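You operate a simulated robot arm through the tools that you are given. There is no shell and no other tool.

You are at the controls of a simulated robot arm. One attempt, no reset.

## Task
Knock the vacuum's filter clean over the bin and put it back.
Fine: shut the bin drawer. Where these are worked on the way, their far stop is far enough and under half their travel is too little: bin drawer.

It is judged by the outcome, as a careful person would: the job done as asked, and still so three seconds after it is handed in. It fails if anything else is knocked over, pushed out of place, dropped, spilled or broken.

## Robot
A 7-joint arm with a two-finger parallel gripper, fixed in place. Base frame: the origin is on the floor under the middle of its stand, x ahead of it, y to its left, z up; the work surface is at about z = 60. Lengths are in cm, angles in rad, forces in N, time in s.
It reaches about 137.2 cm from its shoulder. Its first joint turns from -2.601 to 2.601 rad. Payload 3.43 kg.
The TCP is the grasp point between the finger pads, 3 cm short of the fingertips. In the tool frame z runs along the fingers and y along their closing line. Largest opening 9.4 cm; finger width 2.8, thickness 1; the body of the gripper, 5 by 9.6 cm, starts 5.5 cm behind the TCP.
Orientation is that of the tool frame in the base frame, as a unit quaternion [w, x, y, z]. With the fingers straight down and closing along the base's y, the tool's x points along the base's -x, its y along +y and its z along -z.

## Interface
- The arm moves only by the tool arm_command. Its argument "plan" is a list of rows, each a list of 7 numbers: the shift along the tool's x, y, z in m, then the turn, a rotation vector about the tool's x, y, z in rad, then the gripper command, from -1 (fully open) to 1 (shut), values between in proportion. In form: [[x, y, z, ax, ay, az, claw], ...]. A call has 1 to 20 rows; each row shifts and turns the commanded pose from where the row before left it, along the tool's axes as they then stand. Rows are played at 5 a second. More than 5 cm and 0.15 rad between two rows, or a gripper value outside its range, and nothing of the call is played. Where a pose cannot be reached the arm comes as near as it can. A force on the tool above 60 N (or 10 N above the force at the start of the call, whichever is more), or a blocked arm, ends the call early, and 0.2 s more pass. Each finger travels about 4.5 cm/s and halts on what it meets, pressing with about 38 N; the grip force reading is that of the motor and also rises with nothing between the fingers. The clock runs only during rows and for 0.2 s after the last one: add rows that do not move to give the fingers time. It gives the time, the measured TCP pose, the force on the tool (base axes), the opening and the grip force at its end, in the units of the frame above (readings bear some noise), with the torque about the TCP (base axes, N m) and any sound that the robot's microphone picked up.
- Cameras (640 x 400 px; columns grow to the right, rows downward): "scene" is fixed at [4.94, -64.83, 144.84]; the picture's right is [-0.48, -0.88, 0.00], its down [-0.60, 0.33, -0.73] and it looks along [0.64, -0.35, -0.69] (base axes); focal length 250 px, centre (320, 200). "wrist" rides on the gripper at [7.6, 1.4, -10.2] in the tool frame; the picture's right is [-0.18, 0.98, 0.00], its down [-0.75, -0.14, -0.64] and it looks along [-0.63, -0.12, 0.77] (tool axes); focal length 243 px, centre (320, 200). There is no depth. A picture from a camera that has moved, and an enlarged one, comes with that camera's place and axes in the base frame and with its lens.
- camera(camera): a new picture of that camera. The clock stands still meanwhile.
- enlarge(camera, box): a new picture of the part [left, top, right, bottom] of that camera's present view, enlarged. The clock stands still meanwhile.
- finish_job(): hands the job in; it is judged then, once.

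Nothing tells you positions but the pictures and the camera data. Unless the task says otherwise, let go and move clear before handing in.

The tools are called after "Request:" as name(argument=value, ...) on one line, values as JSON. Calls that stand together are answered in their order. arm_command: Moves the arm, as the interface text tells. Its arguments: {"type":"object","properties":{"plan":{"type":"array"}},"required":["plan"]} The other tools are called the same way: camera (camera) takes a picture; enlarge (camera, box) takes an enlarged picture of a part of a camera's view; finish_job () hands the job in.

At the start:

```text
clock: 0.0
eef_pos: [64.17, -75.13, 122.76]
tool_rot: [0.001, 0.0, 1.0, 0.0]
ft_force: [1.1, -0.9, 0.7]
ft_torque: [0.01, 0.02, 0.01]
finger_gap: 9.38
gripper_force: 0.0
```

scene: 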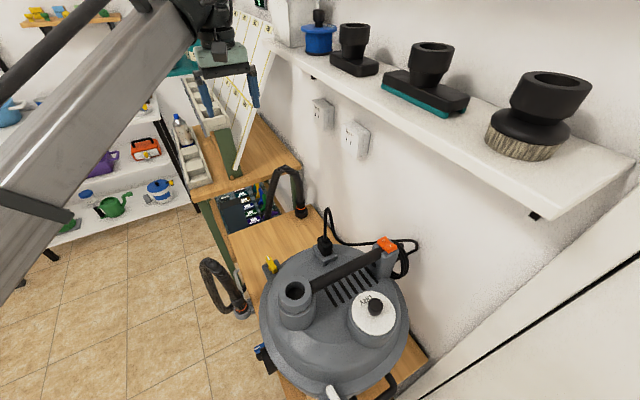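
wrist: 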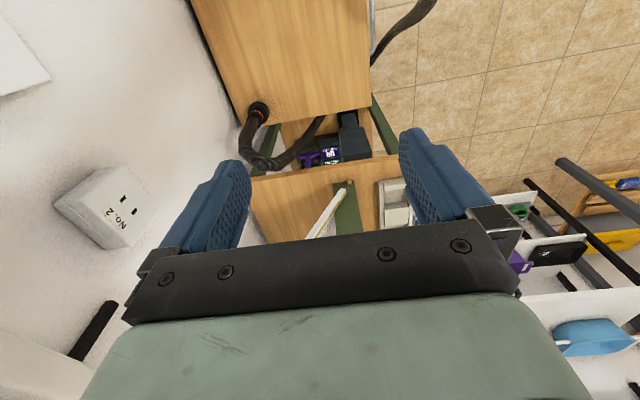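

I see a grey drum vacuum on the bench with a white disc marked with text and a black knob (perhaps the filter cap), a shelf above, and other things to the left. I'll look closer at the vacuum first and find the filter and the bin drawer.

Request:
enlarge(camera="scene", box=[220, 220, 460, 400])

Request:
enlarge(camera="scene", box=[160, 100, 340, 240])

Request:
camera(camera="wrist")

```text
2.22 times, centred on (340, 310) of scene
camera zoom: at [4.94, -64.83, 144.84], right [-0.48, -0.88, 0.0], down [-0.6, 0.33, -0.73], along [0.64, -0.35, -0.69], focal length 556 px, centre (276, -44)
```

zoom: 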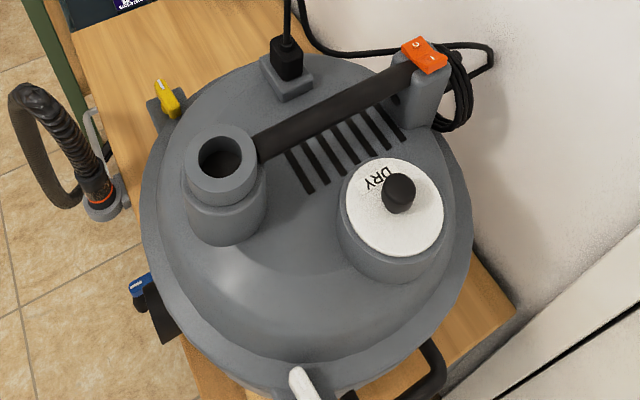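

```text
2.86 times, centred on (250, 170) of scene
camera zoom: at [4.94, -64.83, 144.84], right [-0.48, -0.88, 0.0], down [-0.6, 0.33, -0.73], along [0.64, -0.35, -0.69], focal length 714 px, centre (520, 286)
```

zoom: 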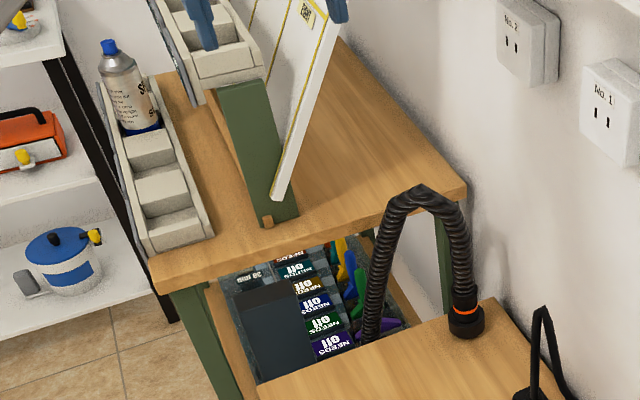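

```text
taken
camera wrist: at [56.64, -73.63, 132.93], right [0.18, 0.98, 0.0], down [0.75, -0.14, 0.64], along [0.63, -0.12, -0.77], focal length 243 px, centre (320, 200)
```

wrist: 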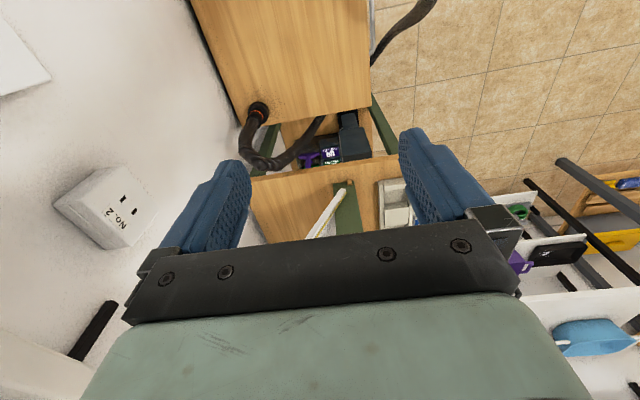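

The white disc marked "DRY" with a black knob on the vacuum's lid may be the filter or a dial. I can't see a bin drawer yet, so I'll swing the gripper away from the wall and turn the wrist camera to look at the vacuum from the room side.

Request:
arm_command(plan=[[0, 0.045, 0, 0, 0, 0, -1], [0, 0.045, 0, 0, 0, 0, -1], [0, 0.045, 0, 0, 0, 0, -1], [0, 0.045, 0, 0, 0, 0, -1], [0, 0.045, 0, 0, 0, 0, -1], [0, 0.045, 0, 0, 0, 0, -1], [0, 0, 0, 0, 0, 0.15, -1], [0, 0, 0, 0, 0, 0.15, -1], [0, 0, 0, 0, 0, 0.15, -1], [0, 0, 0, 0, 0, 0.15, -1], [0, 0, 0, 0, 0, 0.15, -1], [0, 0, 0, 0, 0, 0.15, -1], [0, 0, 0, 0, 0, 0.15, -1], [0, 0, 0, 0, 0, 0.15, -1], [0, 0, 0, 0, 0, 0.15, -1], [0, 0, 0, 0, 0, 0.15, -1], [0, 0, 0, 0, 0, 0.07, -1]])

Request:
camera(camera="scene")

Request:
camera(camera="wrist")

```text
clock: 1.6
eef_pos: [66.28, -49.88, 118.06]
tool_rot: [0.01, 0.051, 0.999, -0.008]
ft_force: [-0.2, -2.0, -2.6]
ft_torque: [0.2, -0.15, 0.2]
finger_gap: 9.41
gripper_force: 0.0
out of reach, approached as far as the arm can: row 3, 4, 5, 6, 7
stopped in row 7: the force on the tool passed its limit at 77 N (the readings are from after the stop); the commanded pose is now the measured one
```

```text
taken
```

scene: 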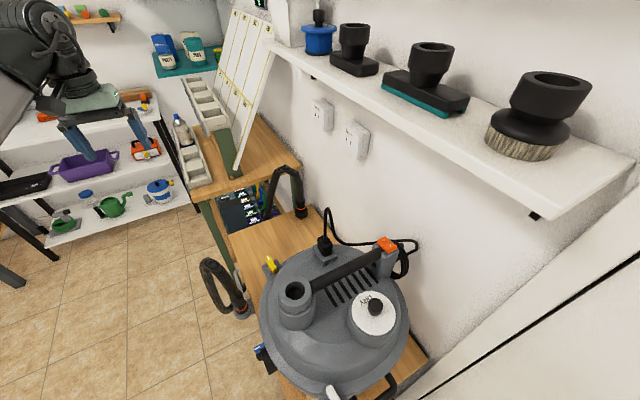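

```text
taken
camera wrist: at [58.68, -47.53, 128.04], right [0.28, 0.96, -0.01], down [0.72, -0.21, 0.66], along [0.63, -0.19, -0.75], focal length 243 px, centre (320, 200)
```

wrist: 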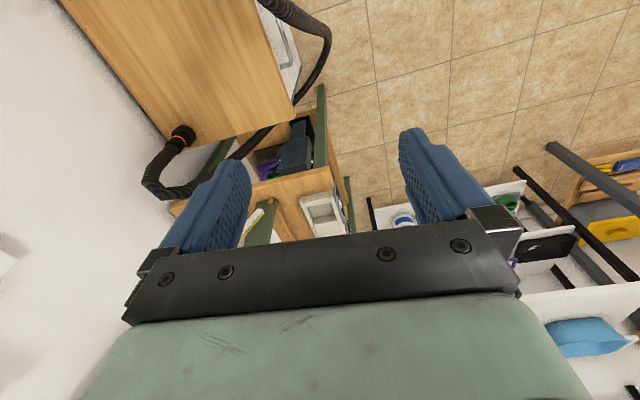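

The move toward the room got out of reach partway and tripped a force stop, with nothing visibly touched. Next I'll try the turn about the tool axis on its own, in a smaller step.

Request:
arm_command(plan=[[0, 0, 0, 0, 0, 0.1, -1], [0, 0, 0, 0, 0, 0.1, -1], [0, 0, 0, 0, 0, 0.1, -1], [0, 0, 0, 0, 0, 0.1, -1]])

```text
clock: 2.1
eef_pos: [66.41, -49.92, 117.98]
tool_rot: [0.014, 0.109, 0.994, -0.009]
ft_force: [3.4, 0.6, -3.6]
ft_torque: [-0.23, 0.07, -0.16]
finger_gap: 9.41
gripper_force: 0.0
stopped in row 2: the force on the tool passed its limit at 74 N (the readings are from after the stop); the commanded pose is now the measured one
```

Turning trips the force limit again though nothing is near the gripper. I'll hold still for a moment to read the steady force, then try the opposite turn gently.

Request:
arm_command(plan=[[0, 0, 0, 0, 0, 0, -1], [0, 0, 0, 0, 0, 0, -1]])

Request:
camera(camera="scene")

```text
clock: 2.7
eef_pos: [66.41, -49.91, 118.11]
tool_rot: [0.013, 0.109, 0.994, -0.009]
ft_force: [2.6, 0.6, -4.7]
ft_torque: [-0.13, 0.0, -0.08]
finger_gap: 9.41
gripper_force: 0.1
```

```text
taken
```

scene: 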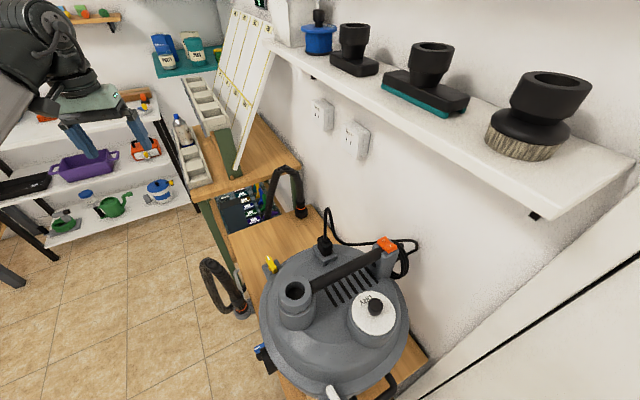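

Steady force is small, so the trips look like they came from fast motion. I'll retry with slower, smaller steps.

Request:
arm_command(plan=[[0, 0, 0, 0, 0, 0.03, -1], [0, 0, 0, 0, 0, 0.04, -1], [0, 0, 0, 0, 0, 0.05, -1], [0, 0, 0, 0, 0, 0.06, -1], [0, 0, 0, 0, 0, 0.07, -1], [0, 0, 0, 0, 0, 0.08, -1], [0, 0, 0, 0, 0, 0.08, -1], [0, 0, 0, 0, 0, 0.08, -1]])

```text
clock: 4.5
eef_pos: [66.52, -49.89, 118.02]
tool_rot: [0.015, 0.347, 0.938, -0.004]
ft_force: [-0.7, -0.2, 0.1]
ft_torque: [0.03, 0.02, 0.0]
finger_gap: 9.4
gripper_force: 0.1
```

Ramping the speed works. I'll continue the turn until the camera looks toward the wall.

Request:
arm_command(plan=[[0, 0, 0, 0, 0, 0.05, -1], [0, 0, 0, 0, 0, 0.08, -1], [0, 0, 0, 0, 0, 0.1, -1], [0, 0, 0, 0, 0, 0.1, -1], [0, 0, 0, 0, 0, 0.1, -1], [0, 0, 0, 0, 0, 0.1, -1], [0, 0, 0, 0, 0, 0.1, -1], [0, 0, 0, 0, 0, 0.1, -1], [0, 0, 0, 0, 0, 0.1, -1], [0, 0, 0, 0, 0, 0.03, -1], [0, -0.02, 0, 0, 0, 0, -1], [0, -0.03, 0, 0, 0, 0, -1], [0, -0.03, 0, 0, 0, 0, -1], [0, -0.03, 0, 0, 0, 0, -1], [0, -0.03, 0, 0, 0, 0, -1], [0, -0.03, 0, 0, 0, 0, -1]])

Request:
camera(camera="wrist")

Request:
camera(camera="scene")

```text
clock: 7.9
eef_pos: [50.27, -50.78, 115.19]
tool_rot: [0.021, 0.706, 0.708, 0.001]
ft_force: [0.2, 0.4, -0.3]
ft_torque: [-0.02, 0.01, -0.03]
finger_gap: 9.43
gripper_force: 0.0
out of reach, approached as far as the arm can: row 14, 15, 16
```

```text
taken
camera wrist: at [51.34, -42.94, 125.19], right [0.98, -0.18, 0.04], down [-0.16, -0.74, 0.66], along [-0.09, -0.65, -0.75], focal length 243 px, centre (320, 200)
```

wrist: 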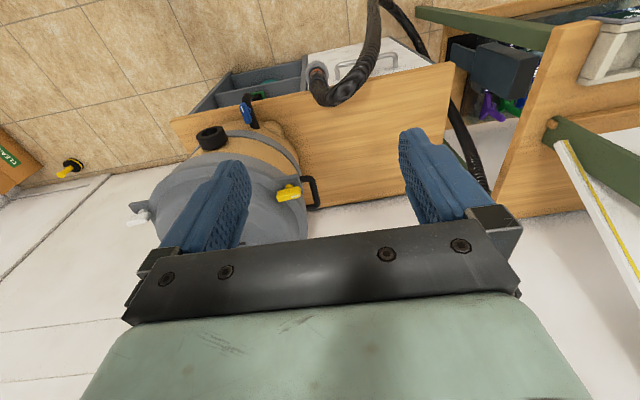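

```text
taken
```

scene: 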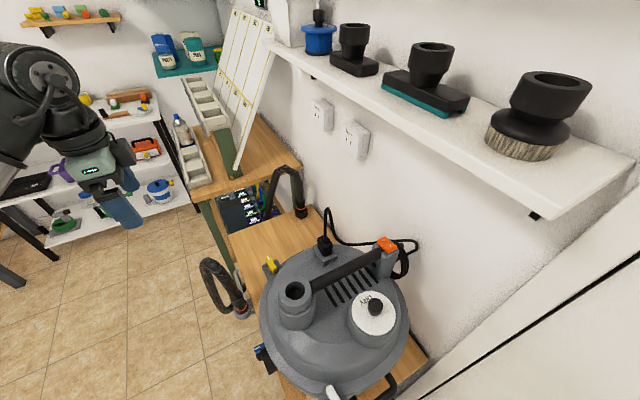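

The view from the room side shows the cart's front edge with something grey and boxy sticking out (maybe the bin drawer) and a white panel with a handle. I'll enlarge it.

Request:
enlarge(camera="wrist", box=[120, 30, 460, 240])

Request:
enlarge(camera="wrist", box=[160, 40, 320, 140])

```text
1.88 times, centred on (290, 135) of wrist
camera zoom: at [51.34, -42.94, 125.19], right [0.98, -0.18, 0.04], down [-0.16, -0.74, 0.66], along [-0.09, -0.65, -0.75], focal length 457 px, centre (376, 322)
```

zoom: 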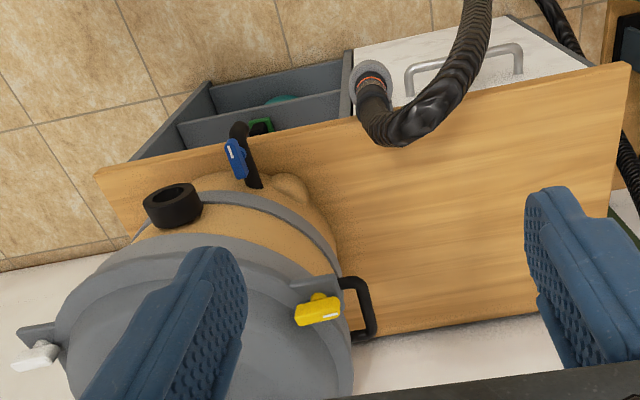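

```text
4.00 times, centred on (240, 90) of wrist
camera zoom: at [51.34, -42.94, 125.19], right [0.98, -0.18, 0.04], down [-0.16, -0.74, 0.66], along [-0.09, -0.65, -0.75], focal length 970 px, centre (640, 640)
```

zoom: 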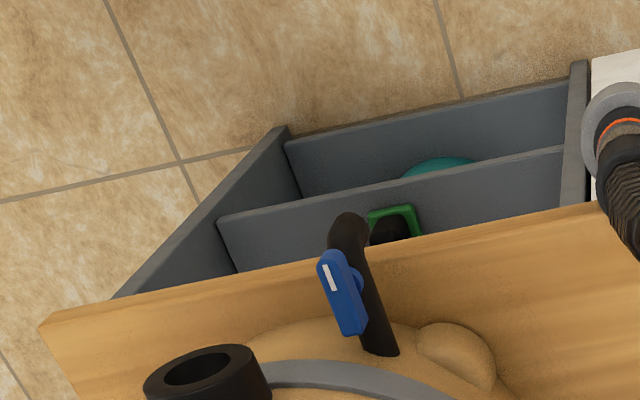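

The cart has an open grey compartment drawer at its room side (low x) and a white drawer front with a metal handle beside it, with the vacuum clamped by coloured latches. I'll move the camera toward lower x for a square view of the vacuum and the drawers.

Request:
arm_command(plan=[[0, -0.015, 0.005, 0, 0, 0, -1], [0, -0.025, 0.005, 0, 0, 0, -1], [0, -0.03, 0.005, 0, 0, 0, -1], [0, -0.03, 0.005, 0, 0, 0, -1], [0, -0.03, 0.005, 0, 0, 0, -1], [0, -0.03, 0.005, 0, 0, 0, -1], [0, -0.03, 0.005, 0, 0, 0, -1], [0, -0.03, 0.005, 0, 0, 0, -1]])

Request:
camera(camera="wrist")

Request:
camera(camera="scene")

```text
clock: 9.7
eef_pos: [28.82, -51.73, 109.05]
tool_rot: [0.02, 0.705, 0.709, 0.001]
ft_force: [1.1, 0.3, 0.2]
ft_torque: [0.04, -0.04, 0.02]
finger_gap: 9.38
gripper_force: 0.1
out of reach, approached as far as the arm can: row 3, 5, 6, 8
```

```text
taken
camera wrist: at [29.92, -43.88, 119.08], right [0.98, -0.18, 0.03], down [-0.16, -0.74, 0.66], along [-0.09, -0.65, -0.75], focal length 243 px, centre (320, 200)
```

wrist: 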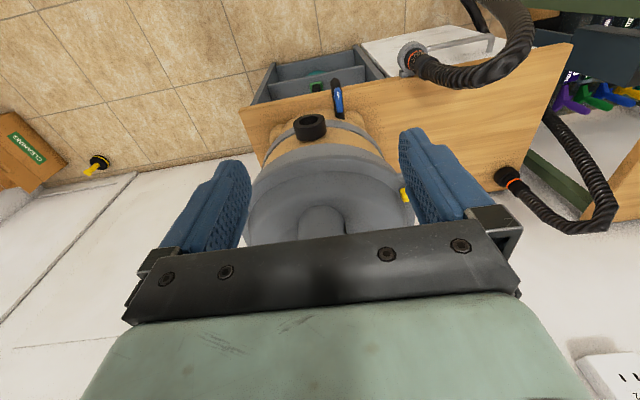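

```text
taken
```

scene: 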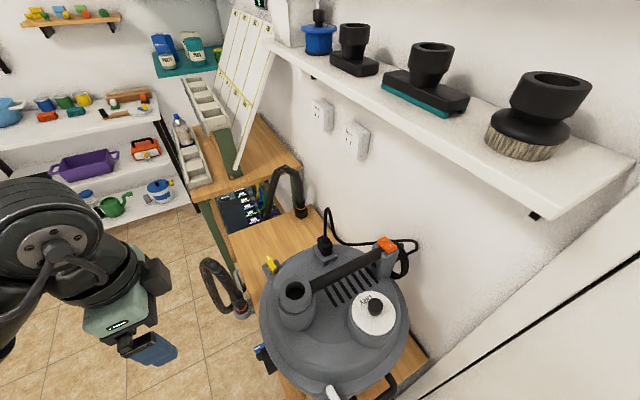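

I want to look down on the vacuum from higher. I'll back toward the wall while rising, staying clear of its lid.

Request:
arm_command(plan=[[-0.015, 0, -0.002, 0, 0, 0, -1], [-0.025, 0, -0.007, 0, 0, 0, -1], [-0.03, 0, -0.01, 0, 0, 0, -1], [-0.03, 0, -0.01, 0, 0, 0, -1], [-0.03, 0, -0.01, 0, 0, 0, -1], [-0.03, 0, -0.01, 0, 0, 0, -1], [-0.02, 0, -0.005, 0, 0, 0, -1]])

Request:
camera(camera="wrist")

Request:
camera(camera="scene")

```text
clock: 11.3
eef_pos: [28.84, -69.65, 114.89]
tool_rot: [0.016, 0.706, 0.708, 0.001]
ft_force: [0.0, 0.6, -0.5]
ft_torque: [-0.01, -0.01, 0.01]
finger_gap: 9.41
gripper_force: 0.2
```

```text
taken
camera wrist: at [29.94, -61.85, 124.91], right [0.98, -0.18, 0.03], down [-0.15, -0.74, 0.65], along [-0.1, -0.65, -0.76], focal length 243 px, centre (320, 200)
```

wrist: 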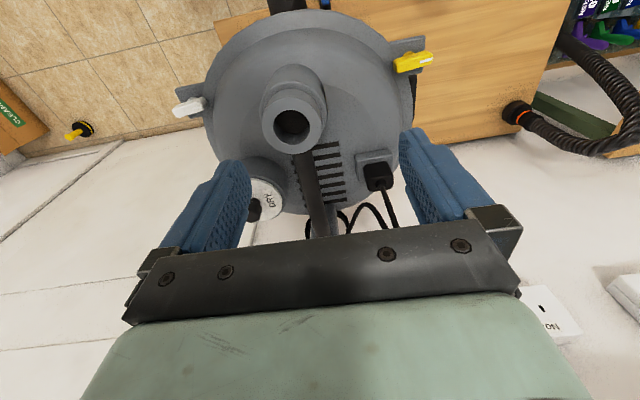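

```text
taken
```

scene: 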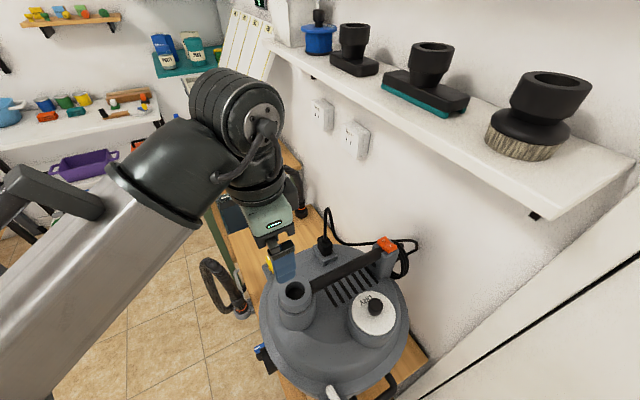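

Now I look straight down on the lid: the white disc marked "DRY" sits on a grey riser next to the handle. I'll enlarge that part from both cameras.

Request:
enlarge(camera="scene", box=[330, 260, 430, 360])

Request:
enlarge(camera="wrist", box=[180, 0, 440, 250])

Request:
enlarge(camera="scene", box=[230, 320, 430, 400])

```text
4.00 times, centred on (380, 310) of scene
camera zoom: at [4.94, -64.83, 144.84], right [-0.48, -0.88, 0.0], down [-0.6, 0.33, -0.73], along [0.64, -0.35, -0.69], focal length 1000 px, centre (80, -240)
```

zoom: 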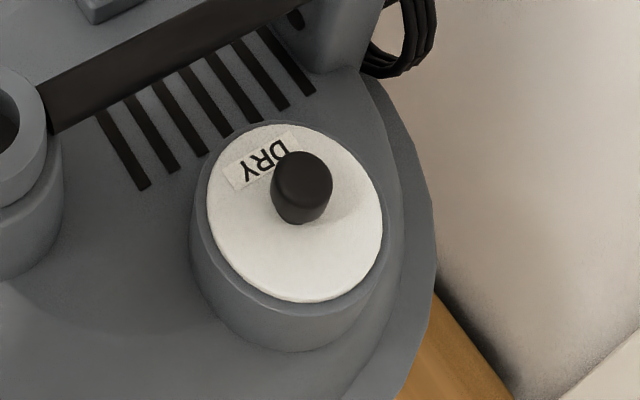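

```text
1.60 times, centred on (310, 125) of wrist
camera zoom: at [29.94, -61.85, 124.91], right [0.98, -0.18, 0.03], down [-0.15, -0.74, 0.65], along [-0.1, -0.65, -0.76], focal length 388 px, centre (336, 320)
```

zoom: 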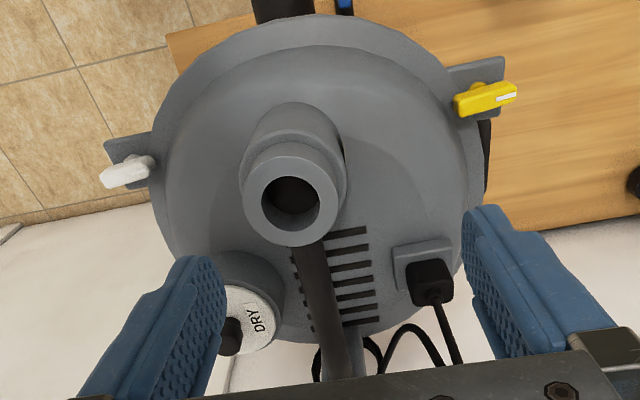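

```text
3.20 times, centred on (330, 360) of scene
camera zoom: at [4.94, -64.83, 144.84], right [-0.48, -0.88, 0.0], down [-0.6, 0.33, -0.73], along [0.64, -0.35, -0.69], focal length 800 px, centre (288, -312)
```

zoom: 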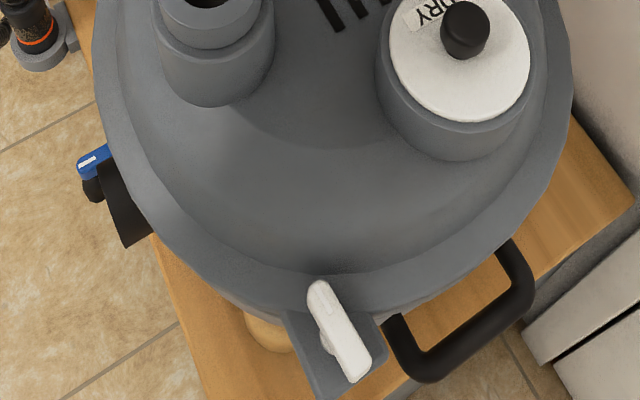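

The white disc with the black knob looks like a filter plug seated in the riser. Now I need a clear view of the cart's front to find the bin drawer, so I'll move to higher x, back off, and tilt the camera to look at the front.

Request:
arm_command(plan=[[0.01, 0.015, 0, 0, 0, 0, -1], [0.02, 0.03, 0, 0, 0, 0, -1], [0.02, 0.03, 0, 0, 0, 0, -1], [0.02, 0.03, 0, 0, 0, 0, -1], [0.01, 0.03, 0, 0, 0, 0, -1], [0.01, 0.03, 0, 0, 0, 0, -1], [0.01, 0.03, 0, 0, 0, 0, -1], [0, 0, 0, 0, -0.05, 0, -1], [0, 0, 0, 0, -0.08, 0, -1], [0, 0, 0, 0, -0.08, 0, -1], [0, 0, 0, 0, -0.08, 0, -1]])

Request:
camera(camera="wrist")

```text
clock: 13.7
eef_pos: [48.33, -59.68, 115.05]
tool_rot: [0.118, 0.699, 0.699, -0.1]
ft_force: [-1.0, -0.5, 0.7]
ft_torque: [0.03, -0.02, -0.02]
finger_gap: 9.41
gripper_force: 0.0
```

```text
taken
camera wrist: at [49.45, -49.23, 122.53], right [0.98, -0.17, 0.08], down [-0.16, -0.52, 0.84], along [-0.1, -0.84, -0.54], focal length 243 px, centre (320, 200)
```

wrist: 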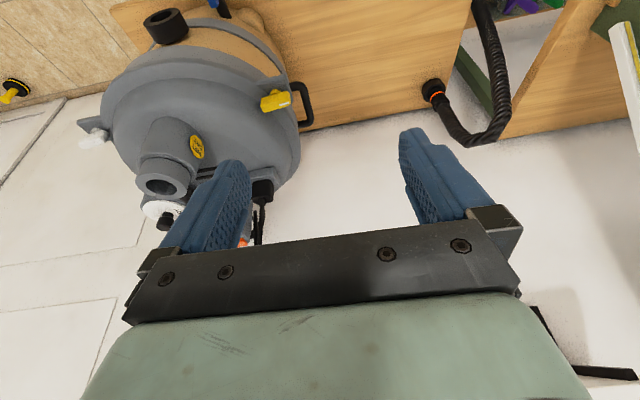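

The arm tolerates the tilt. I'll tilt further and come down and back toward the room to view the cart's front.

Request:
arm_command(plan=[[0, 0, 0, 0, -0.05, 0, -1], [0, 0, 0, 0, -0.08, 0, -1], [0, 0, 0, 0, -0.08, 0, -1], [0, 0, 0, 0, -0.08, 0, -1], [0.015, 0, 0.005, 0, 0, 0, -1], [0.03, 0, 0.012, 0, 0, 0, -1], [0.034, 0, 0.012, 0, 0, 0, -1], [0.034, 0, 0.012, 0, 0, 0, -1], [0.034, 0, 0.012, 0, 0, 0, -1], [0.034, 0, 0.012, 0, 0, 0, -1], [0.034, 0, 0.012, 0, 0, 0, -1], [0.034, 0, 0.012, 0, 0, 0, -1]])

Request:
camera(camera="wrist")

Request:
camera(camera="scene")

```text
clock: 16.3
eef_pos: [48.73, -44.08, 93.73]
tool_rot: [0.218, 0.677, 0.674, -0.2]
ft_force: [-0.4, -0.5, 0.1]
ft_torque: [-0.01, 0.0, -0.03]
finger_gap: 9.4
gripper_force: 0.0
```

```text
taken
camera wrist: at [50.0, -31.97, 97.93], right [0.98, -0.15, 0.13], down [-0.16, -0.26, 0.95], along [-0.11, -0.95, -0.28], focal length 243 px, centre (320, 200)
```

wrist: 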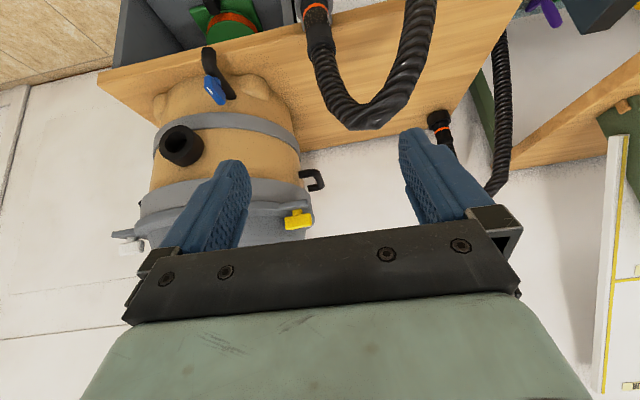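

```text
taken
```

scene: 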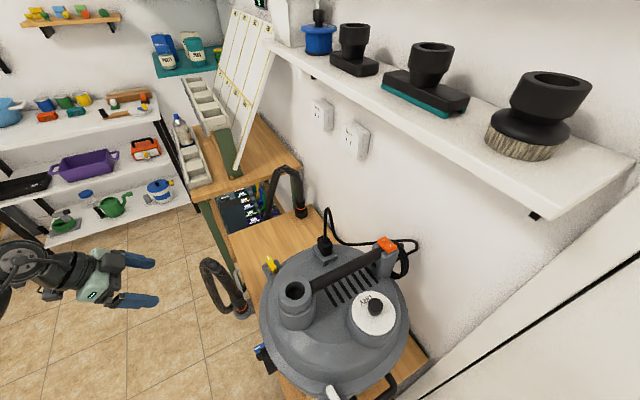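

I see the vacuum standing upright with its tan drum, and the grey open compartment below the bench top. I'll go lower and further back for the drawer fronts.

Request:
arm_command(plan=[[0.02, 0, 0.01, 0, 0, 0, -1], [0.03, 0, 0.015, 0, 0, 0, -1], [0.03, 0, 0.015, 0, 0, 0, -1], [0.03, 0, 0.015, 0, 0, 0, -1], [0.03, 0, 0.015, 0, 0, 0, -1], [0.03, 0, 0.015, 0, 0, 0, -1], [0.03, 0, 0.015, 0, 0, 0, -1]])

Request:
camera(camera="wrist")

```text
clock: 17.9
eef_pos: [50.1, -33.54, 74.06]
tool_rot: [0.217, 0.677, 0.673, -0.202]
ft_force: [-0.3, -0.3, -0.1]
ft_torque: [0.0, 0.01, 0.03]
finger_gap: 9.4
gripper_force: 0.1
out of reach, approached as far as the arm can: row 6
```

```text
taken
camera wrist: at [51.38, -21.55, 78.16], right [0.98, -0.15, 0.13], down [-0.16, -0.26, 0.95], along [-0.11, -0.95, -0.28], focal length 243 px, centre (320, 200)
```

wrist: 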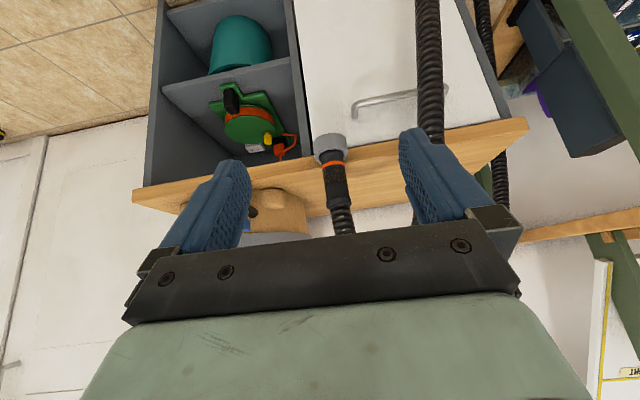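

The white panel with a horizontal metal handle under the bench top at the right looks like the bin drawer; left of it is an open cubby with two shelves. I'll enlarge and check the hose hanging in front of it.

Request:
enlarge(camera="wrist", box=[290, 0, 550, 240])

Request:
enlarge(camera="scene", box=[180, 170, 340, 340])

```text
1.67 times, centred on (420, 120) of wrist
camera zoom: at [51.38, -21.55, 78.16], right [0.98, -0.15, 0.13], down [-0.16, -0.26, 0.95], along [-0.11, -0.95, -0.28], focal length 404 px, centre (153, 333)
```

zoom: 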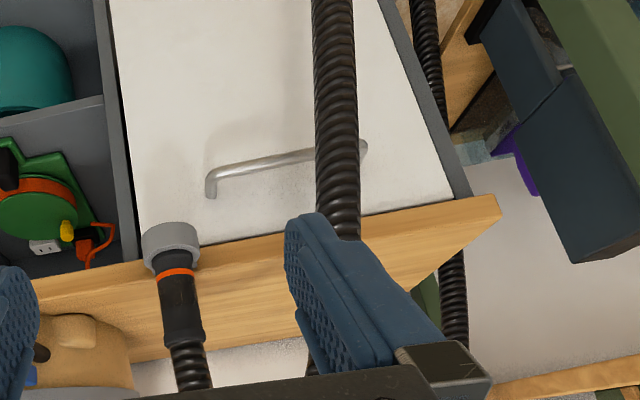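

```text
2.35 times, centred on (260, 255) of scene
camera zoom: at [4.94, -64.83, 144.84], right [-0.48, -0.88, 0.0], down [-0.6, 0.33, -0.73], along [0.64, -0.35, -0.69], focal length 588 px, centre (461, 71)
```

zoom: 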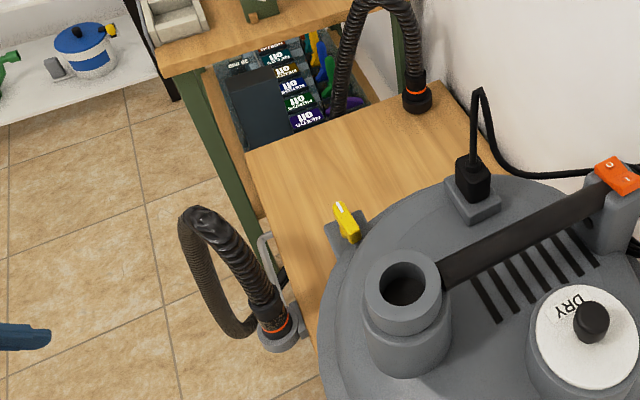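

The white front spans roughly x 46–79 at y≈-62 with its handle near z≈51; a black hose hangs in front of it near (65, -49). I'll look from lower and further +x to learn where that hose runs and see the whole drawer front.

Request:
arm_command(plan=[[0.01, 0.015, 0.006, 0, 0, 0, -1], [0.018, 0.025, 0.02, 0, 0, 0, -1], [0.018, 0.025, 0.02, 0, 0, 0, -1], [0.018, 0.025, 0.02, 0, 0, 0, -1], [0.018, 0.025, 0.02, 0, 0, 0, -1], [0.018, 0.025, 0.02, 0, 0, 0, -1]])

Request:
camera(camera="wrist")

```text
clock: 19.3
eef_pos: [64.14, -31.33, 60.08]
tool_rot: [0.217, 0.677, 0.674, -0.201]
ft_force: [0.1, 0.3, 0.6]
ft_torque: [0.02, -0.06, 0.0]
finger_gap: 9.4
gripper_force: 0.0
```

```text
taken
camera wrist: at [65.44, -19.27, 64.22], right [0.98, -0.15, 0.13], down [-0.16, -0.26, 0.95], along [-0.11, -0.95, -0.28], focal length 243 px, centre (320, 200)
```

wrist: 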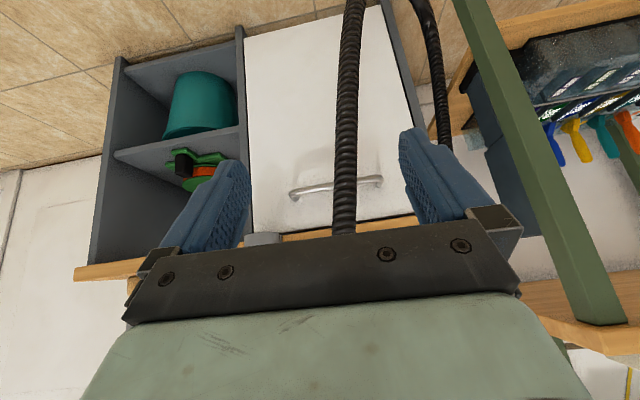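

The hose hangs about 10 cm in front of the drawer at x≈64–70, while the handle runs from about x 55 to 71, so I can grip its left end clear of the hose. I'll enlarge to fix the handle's place.

Request:
enlarge(camera="wrist", box=[230, 100, 430, 240])

Request:
enlarge(camera="wrist", box=[60, 0, 500, 240])

```text
2.86 times, centred on (330, 170) of wrist
camera zoom: at [65.44, -19.27, 64.22], right [0.98, -0.15, 0.13], down [-0.16, -0.26, 0.95], along [-0.11, -0.95, -0.28], focal length 693 px, centre (291, 286)
```

zoom: 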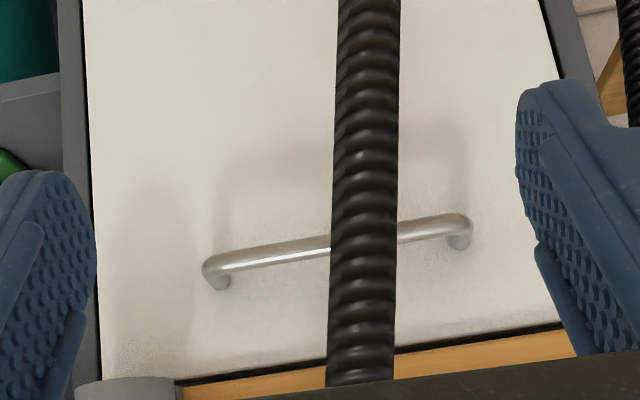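

```text
1.45 times, centred on (280, 120) of wrist
camera zoom: at [65.44, -19.27, 64.22], right [0.98, -0.15, 0.13], down [-0.16, -0.26, 0.95], along [-0.11, -0.95, -0.28], focal length 353 px, centre (378, 316)
```

zoom: 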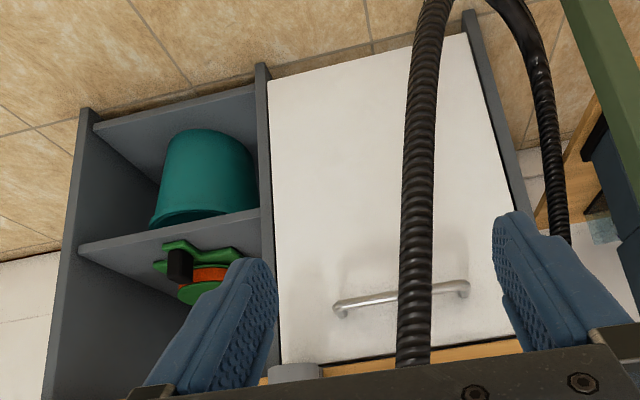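

The handle bar runs from about (55, -61.3, 50) to (72, -61, 50). I'll turn the gripper so it points at the front with fingers closing vertically, in the open space before the handle's left end.

Request:
arm_command(plan=[[-0.0147, -0.02, 0.0169, 0, 0, 0, -1], [-0.0147, -0.02, 0.0169, 0, 0, 0, -1], [-0.0147, -0.02, 0.0169, 0, 0, 0, -1], [-0.0147, -0.02, 0.0169, 0, 0, 0, -1], [0, 0, 0, 0, 0, -0.05, -1], [0, 0, 0, 0, 0, -0.08, -1], [0, 0, 0, 0, 0, -0.1, -1], [0, 0, 0, 0, 0, -0.1, -1], [0, 0, 0, 0, 0, -0.1, -1], [0, 0, 0, 0, 0, -0.1, -1], [0, 0, 0, 0, 0, -0.1, -1], [0, 0, 0, 0, 0, -0.1, -1], [0, 0, 0, 0, 0, -0.1, -1], [0, 0, 0, 0, 0, -0.1, -1], [0, 0, 0, 0, 0, -0.1, -1], [0, 0, 0, 0, 0, -0.1, -1], [0, 0, 0, 0, 0, -0.1, -1], [0, 0, 0, 0, 0, -0.1, -1], [0, 0, 0, 0, 0, -0.1, -1], [0, 0, 0, 0, 0, -0.1, -1]])

Request:
camera(camera="wrist")

Request:
camera(camera="scene")

```text
clock: 23.5
eef_pos: [56.29, -39.95, 57.67]
tool_rot: [0.018, 0.021, 0.955, -0.294]
ft_force: [0.8, -0.2, 0.2]
ft_torque: [0.02, 0.01, 0.01]
finger_gap: 9.41
gripper_force: 0.1
```

```text
taken
camera wrist: at [48.54, -32.8, 64.81], right [0.23, 0.81, -0.54], down [0.73, 0.22, 0.64], along [0.64, -0.55, -0.54], focal length 243 px, centre (320, 200)
```

wrist: 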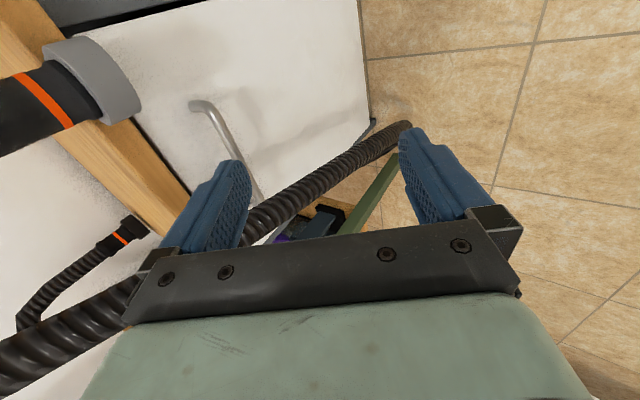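

```text
taken
```

scene: 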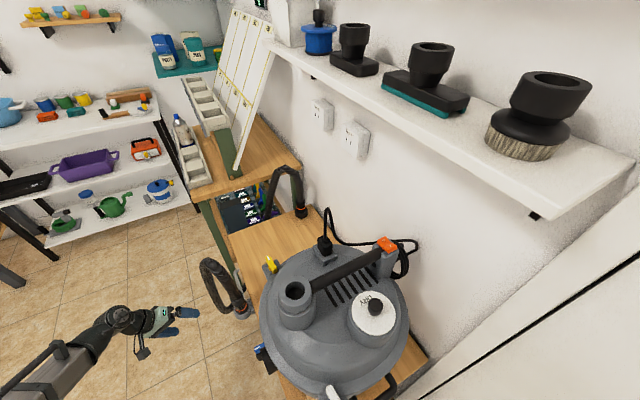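

Now I'll tilt the gripper level so it points straight at the drawer front.

Request:
arm_command(plan=[[0, 0, 0, 0.04, 0, 0, -1], [0, 0, 0, 0.08, 0, 0, -1], [0, 0, 0, 0.08, 0, 0, -1], [0, 0, 0, 0.08, 0, 0, -1], [0, 0, 0, 0.08, 0, 0, -1], [0, 0, 0, 0.08, 0, 0, -1], [0, 0, 0, 0.08, 0, 0, -1], [0, 0, 0, 0.08, 0, 0, -1], [0, 0, 0, 0.08, 0, 0, -1], [0, 0, 0, 0.08, 0, 0, -1], [0, 0, 0, 0.08, 0, 0, -1], [0, 0, 0, 0.08, 0, 0, -1], [0, 0, 0, 0.05, 0, 0, -1]])

Request:
camera(camera="wrist")

Request:
camera(camera="scene")

```text
clock: 26.3
eef_pos: [56.43, -39.94, 57.6]
tool_rot: [0.007, 0.029, 0.707, -0.706]
ft_force: [-0.1, -0.1, -0.5]
ft_torque: [-0.01, -0.01, 0.01]
finger_gap: 9.4
gripper_force: 0.0
```

```text
taken
camera wrist: at [49.14, -29.49, 55.76], right [0.23, -0.01, -0.97], down [0.76, 0.62, 0.18], along [0.6, -0.79, 0.15], focal length 243 px, centre (320, 200)
```

wrist: 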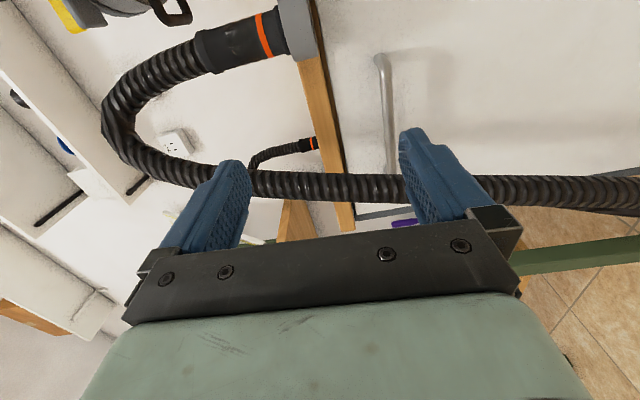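

```text
taken
```

scene: 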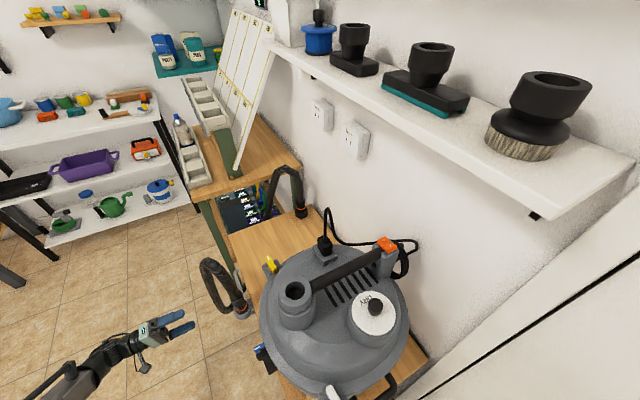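

The gripper points level at the drawer, and the hose is off to the +x side. I'll correct the small skew, drop to handle height and approach to about 9 cm from the bar.

Request:
arm_command(plan=[[0, 0, 0, 0, -0.031, -0.051, -1], [-0.001, 0.015, 0.01, 0, 0, 0, -1], [-0.001, 0.02, 0.015, 0, 0, 0, -1], [-0.001, 0.02, 0.02, 0, 0, 0, -1], [-0.001, 0.02, 0.02, 0, 0, 0, -1], [0, 0, 0.02, 0, 0, 0, -1], [0, 0, 0.02, 0, 0, 0, -1], [0, 0, 0.015, 0, 0, 0, -1]])

Request:
camera(camera="wrist")

```text
clock: 28.1
eef_pos: [56.51, -52.01, 49.98]
tool_rot: [-0.001, -0.002, 0.708, -0.706]
ft_force: [-0.6, -0.5, -0.4]
ft_torque: [0.0, 0.0, -0.01]
finger_gap: 9.39
gripper_force: 0.0
```

```text
taken
camera wrist: at [49.04, -41.8, 48.58], right [0.18, 0.0, -0.98], down [0.75, 0.64, 0.14], along [0.63, -0.77, 0.12], focal length 243 px, centre (320, 200)
```

wrist: 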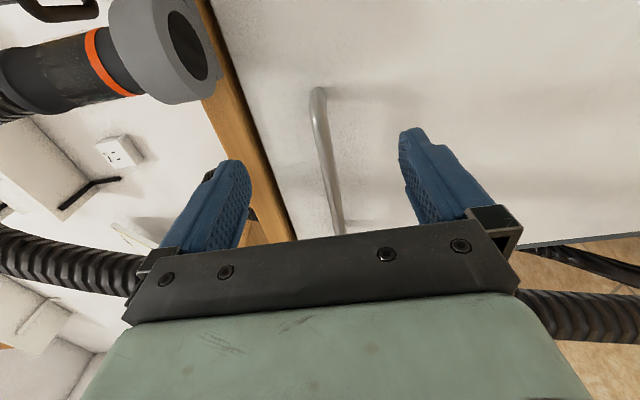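

The bar sits centred between the open fingers, at z≈49.8. I'll advance so the bar lies between the pads, then close.

Request:
arm_command(plan=[[-0.002, 0.001, 0.01, 0, 0, 0, -1], [-0.002, 0.001, 0.015, 0, 0, 0, -1], [-0.002, 0, 0.015, 0, 0, 0, -1], [0, 0, 0.015, 0, 0, 0, -1], [0, 0, 0.013, 0, 0, 0, -1], [0, 0, 0.01, 0, 0, 0, -1]])

Request:
camera(camera="wrist")

Request:
camera(camera="scene")

```text
clock: 29.5
eef_pos: [57.27, -59.92, 49.79]
tool_rot: [-0.001, -0.002, 0.708, -0.706]
ft_force: [-0.2, 0.2, 0.8]
ft_torque: [0.02, -0.02, 0.0]
finger_gap: 9.4
gripper_force: 0.1
```

```text
taken
camera wrist: at [49.66, -49.59, 48.43], right [0.18, 0.0, -0.98], down [0.75, 0.64, 0.14], along [0.63, -0.77, 0.11], focal length 243 px, centre (320, 200)
```

wrist: 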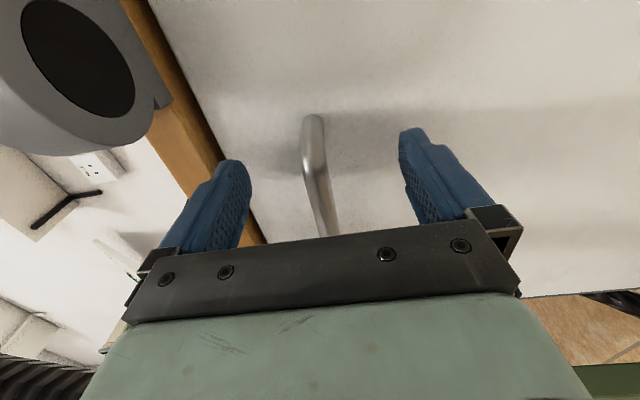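

```text
taken
```

scene: 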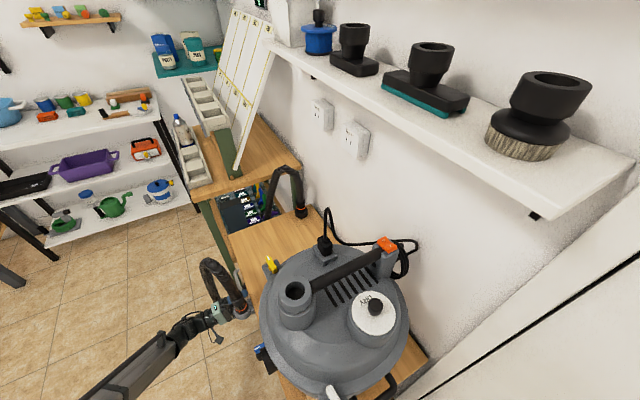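

The bar is within the finger pads. Closing now.

Request:
arm_command(plan=[[0, 0, 0, 0, 0, 0, 1], [0, 0, 0, 0, 0, 0, 1], [0, 0, 0, 0, 0, 0, 1], [0, 0, 0, 0, 0, 0, 1], [0, 0, 0, 0, 0, 0, 1], [0, 0, 0, 0, 0, 0, 1], [0, 0, 0, 0, 0, 0, 1]])

Request:
camera(camera="wrist")

```text
clock: 31.1
eef_pos: [57.26, -59.69, 49.97]
tool_rot: [-0.001, -0.002, 0.707, -0.707]
ft_force: [-1.0, 29.2, 11.3]
ft_torque: [-0.04, -0.41, 0.34]
finger_gap: 1.4
gripper_force: 45.2
```

```text
taken
camera wrist: at [49.64, -49.43, 48.55], right [0.18, 0.0, -0.98], down [0.75, 0.64, 0.14], along [0.63, -0.77, 0.12], focal length 243 px, centre (320, 200)
```

wrist: 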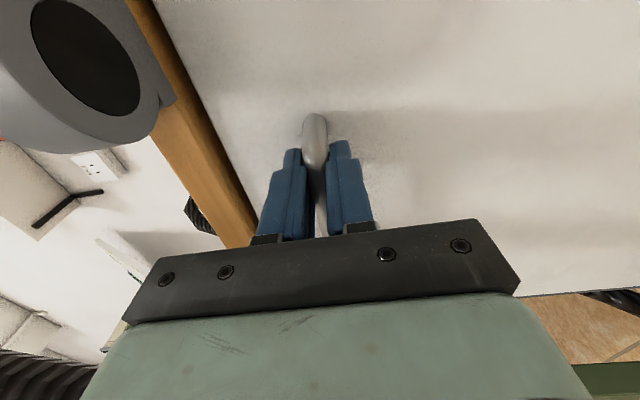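

The bar is gripped (gap 1.4 cm). I'll pull the drawer out slowly and watch the hose.

Request:
arm_command(plan=[[0, 0, -0.005, 0, 0, 0, 1], [0, 0, -0.01, 0, 0, 0, 1], [0, 0, -0.015, 0, 0, 0, 1], [0, 0, -0.015, 0, 0, 0, 1], [0, 0, -0.015, 0, 0, 0, 1]])

Request:
camera(camera="wrist")

Request:
enlarge(camera="scene", box=[100, 200, 340, 380])

```text
clock: 32.3
eef_pos: [57.36, -53.71, 50.07]
tool_rot: [0.001, 0.0, -0.707, 0.708]
ft_force: [2.5, -0.9, 30.9]
ft_torque: [-0.13, -0.51, 0.09]
finger_gap: 1.38
gripper_force: 45.1
```

```text
taken
camera wrist: at [49.65, -43.44, 48.52], right [0.18, 0.0, -0.98], down [0.75, 0.64, 0.14], along [0.63, -0.77, 0.12], focal length 243 px, centre (320, 200)
```

wrist: 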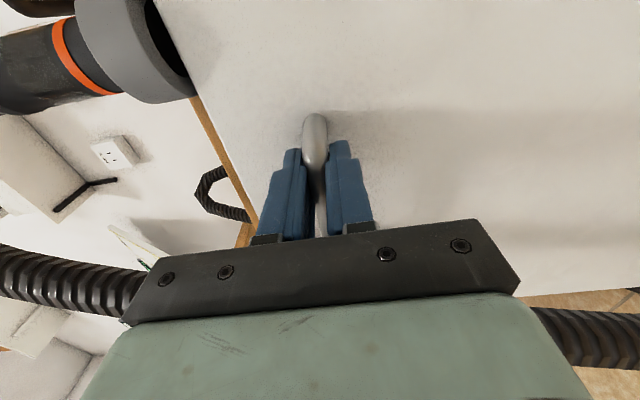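

```text
2.22 times, centred on (220, 290) of scene
camera zoom: at [4.94, -64.83, 144.84], right [-0.48, -0.88, 0.0], down [-0.6, 0.33, -0.73], along [0.64, -0.35, -0.69], focal length 556 px, centre (542, 0)
```

zoom: 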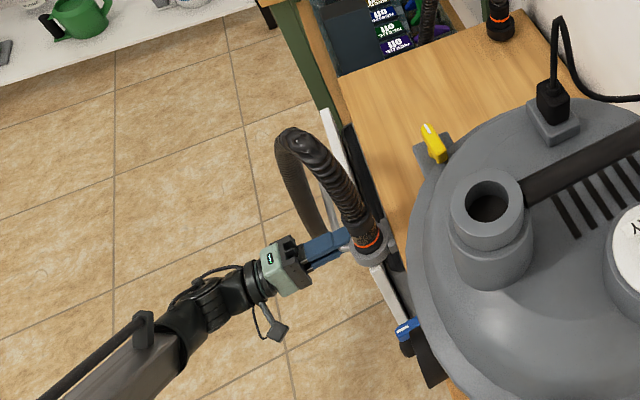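

The drawer slides freely (6 cm so far). The hose hangs just ahead of the bar, so I'll pull a few more centimetres slowly and look again.

Request:
arm_command(plan=[[0, -0.001, -0.005, 0, 0, 0, 1], [0, -0.001, -0.008, 0, 0, 0, 1], [0, 0, -0.008, 0, 0, 0, 1], [0, 0, -0.008, 0, 0, 0, 1]])

Request:
enlarge(camera="scene", box=[160, 220, 320, 340])

Request:
camera(camera="wrist")

```text
clock: 33.3
eef_pos: [57.27, -50.82, 50.04]
tool_rot: [-0.001, 0.0, 0.708, -0.706]
ft_force: [-13.7, -1.5, 6.4]
ft_torque: [0.02, -0.15, 1.07]
finger_gap: 1.4
gripper_force: 45.0
```

```text
3.33 times, centred on (240, 280) of scene
camera zoom: at [4.94, -64.83, 144.84], right [-0.48, -0.88, 0.0], down [-0.6, 0.33, -0.73], along [0.64, -0.35, -0.69], focal length 833 px, centre (587, -67)
```

zoom: 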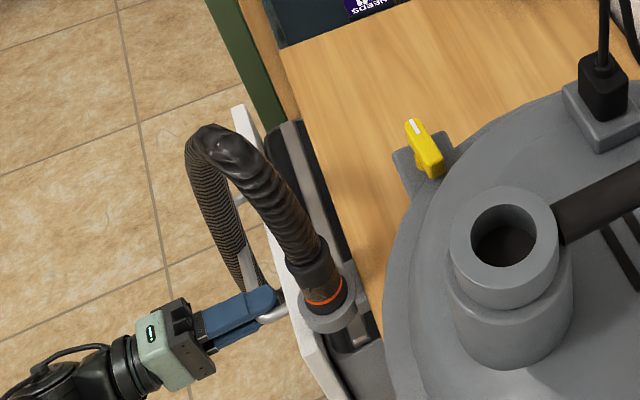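

```text
taken
camera wrist: at [49.67, -40.64, 48.58], right [0.18, 0.0, -0.98], down [0.75, 0.64, 0.14], along [0.63, -0.77, 0.11], focal length 243 px, centre (320, 200)
```

wrist: 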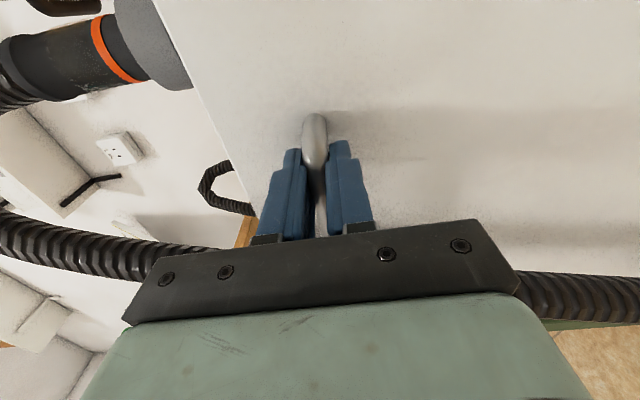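

The drawer keeps sliding and a dark tub edge shows behind its front. I'll keep pulling in small steps and check the hose.

Request:
arm_command(plan=[[0, 0, -0.005, 0, 0, 0, 1], [0, 0, -0.01, 0, 0, 0, 1], [0, 0, -0.01, 0, 0, 0, 1], [0, 0, -0.01, 0, 0, 0, 1], [0, 0, -0.01, 0, 0, 0, 1]])

Request:
enlarge(camera="scene", box=[160, 220, 320, 340])

Request:
camera(camera="wrist")

```text
clock: 34.5
eef_pos: [57.19, -46.46, 49.84]
tool_rot: [-0.002, 0.0, 0.708, -0.706]
ft_force: [-24.7, -0.6, -2.4]
ft_torque: [0.06, -0.34, -0.45]
finger_gap: 1.44
gripper_force: 45.2
```

```text
3.33 times, centred on (240, 280) of scene
camera zoom: at [4.94, -64.83, 144.84], right [-0.48, -0.88, 0.0], down [-0.6, 0.33, -0.73], along [0.64, -0.35, -0.69], focal length 833 px, centre (587, -67)
```

zoom: 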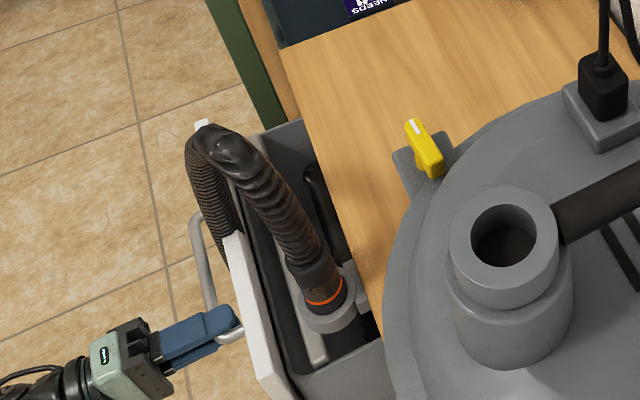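

```text
taken
camera wrist: at [49.68, -36.15, 48.58], right [0.18, 0.0, -0.98], down [0.75, 0.64, 0.14], along [0.63, -0.77, 0.11], focal length 243 px, centre (320, 200)
```

wrist: 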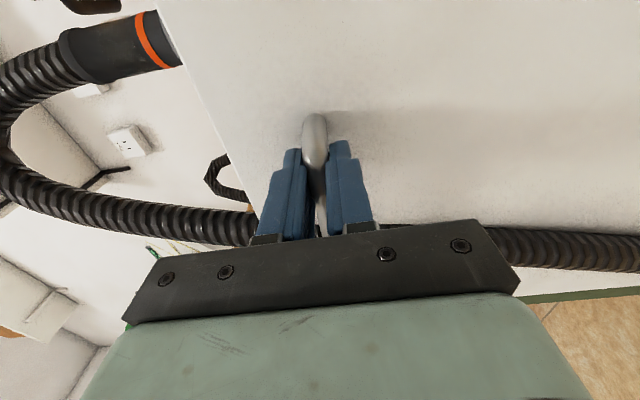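

The hose doesn't get disturbed by the drawer; the drawer passes it without moving it. A sideways force is building, so I'll correct slightly in x while pulling on.

Request:
arm_command(plan=[[0.002, 0, -0.005, 0, 0, 0, 1], [0.001, 0, -0.01, 0, 0, 0, 1], [0.0005, 0, -0.012, 0, 0, 0, 1], [0.0003, 0, -0.012, 0, 0, 0, 1], [0.0003, 0, -0.012, 0, 0, 0, 1], [0.0003, 0, -0.012, 0, 0, 0, 1]])

Request:
enlarge(camera="scene", box=[140, 220, 320, 350])

```text
clock: 35.9
eef_pos: [57.14, -40.14, 49.92]
tool_rot: [0.002, -0.005, 0.709, -0.706]
ft_force: [32.8, -0.2, -6.8]
ft_torque: [0.09, -1.04, 0.46]
finger_gap: 1.39
gripper_force: 45.1
```

```text
3.08 times, centred on (230, 285) of scene
camera zoom: at [4.94, -64.83, 144.84], right [-0.48, -0.88, 0.0], down [-0.6, 0.33, -0.73], along [0.64, -0.35, -0.69], focal length 769 px, centre (597, -62)
```

zoom: 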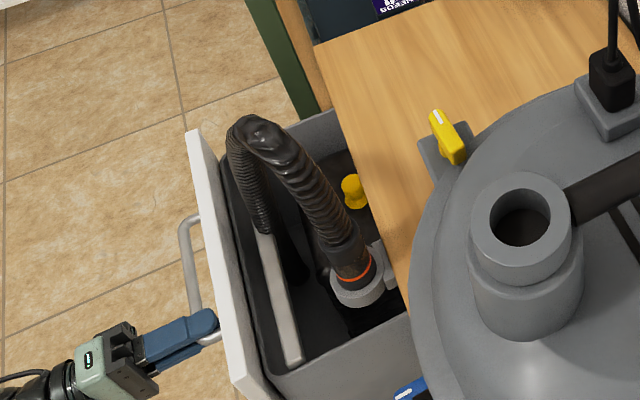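

The drawer is open about 20 cm; inside is a dark tub with a light bar across it near the front. I'll undo part of the x correction and keep pulling toward its stop.

Request:
arm_command(plan=[[-0.0015, 0, -0.005, 0, 0, 0, 1], [-0.001, 0, -0.01, 0, 0, 0, 1], [0, 0, -0.01, 0, 0, 0, 1], [0, 0, -0.01, 0, 0, 0, 1], [0, 0, -0.01, 0, 0, 0, 1]])

Request:
enlarge(camera="scene", box=[140, 220, 320, 350])

```text
clock: 37.1
eef_pos: [57.07, -35.51, 50.05]
tool_rot: [0.001, -0.003, 0.709, -0.706]
ft_force: [27.8, -2.4, -5.4]
ft_torque: [-0.05, -0.25, 0.21]
finger_gap: 1.4
gripper_force: 44.9
```

```text
3.08 times, centred on (230, 285) of scene
camera zoom: at [4.94, -64.83, 144.84], right [-0.48, -0.88, 0.0], down [-0.6, 0.33, -0.73], along [0.64, -0.35, -0.69], focal length 769 px, centre (597, -62)
```

zoom: 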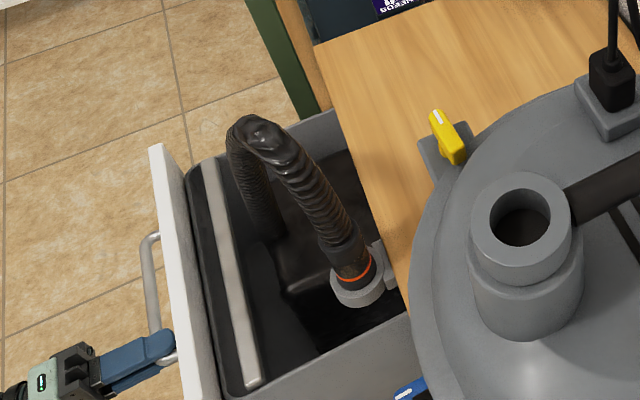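

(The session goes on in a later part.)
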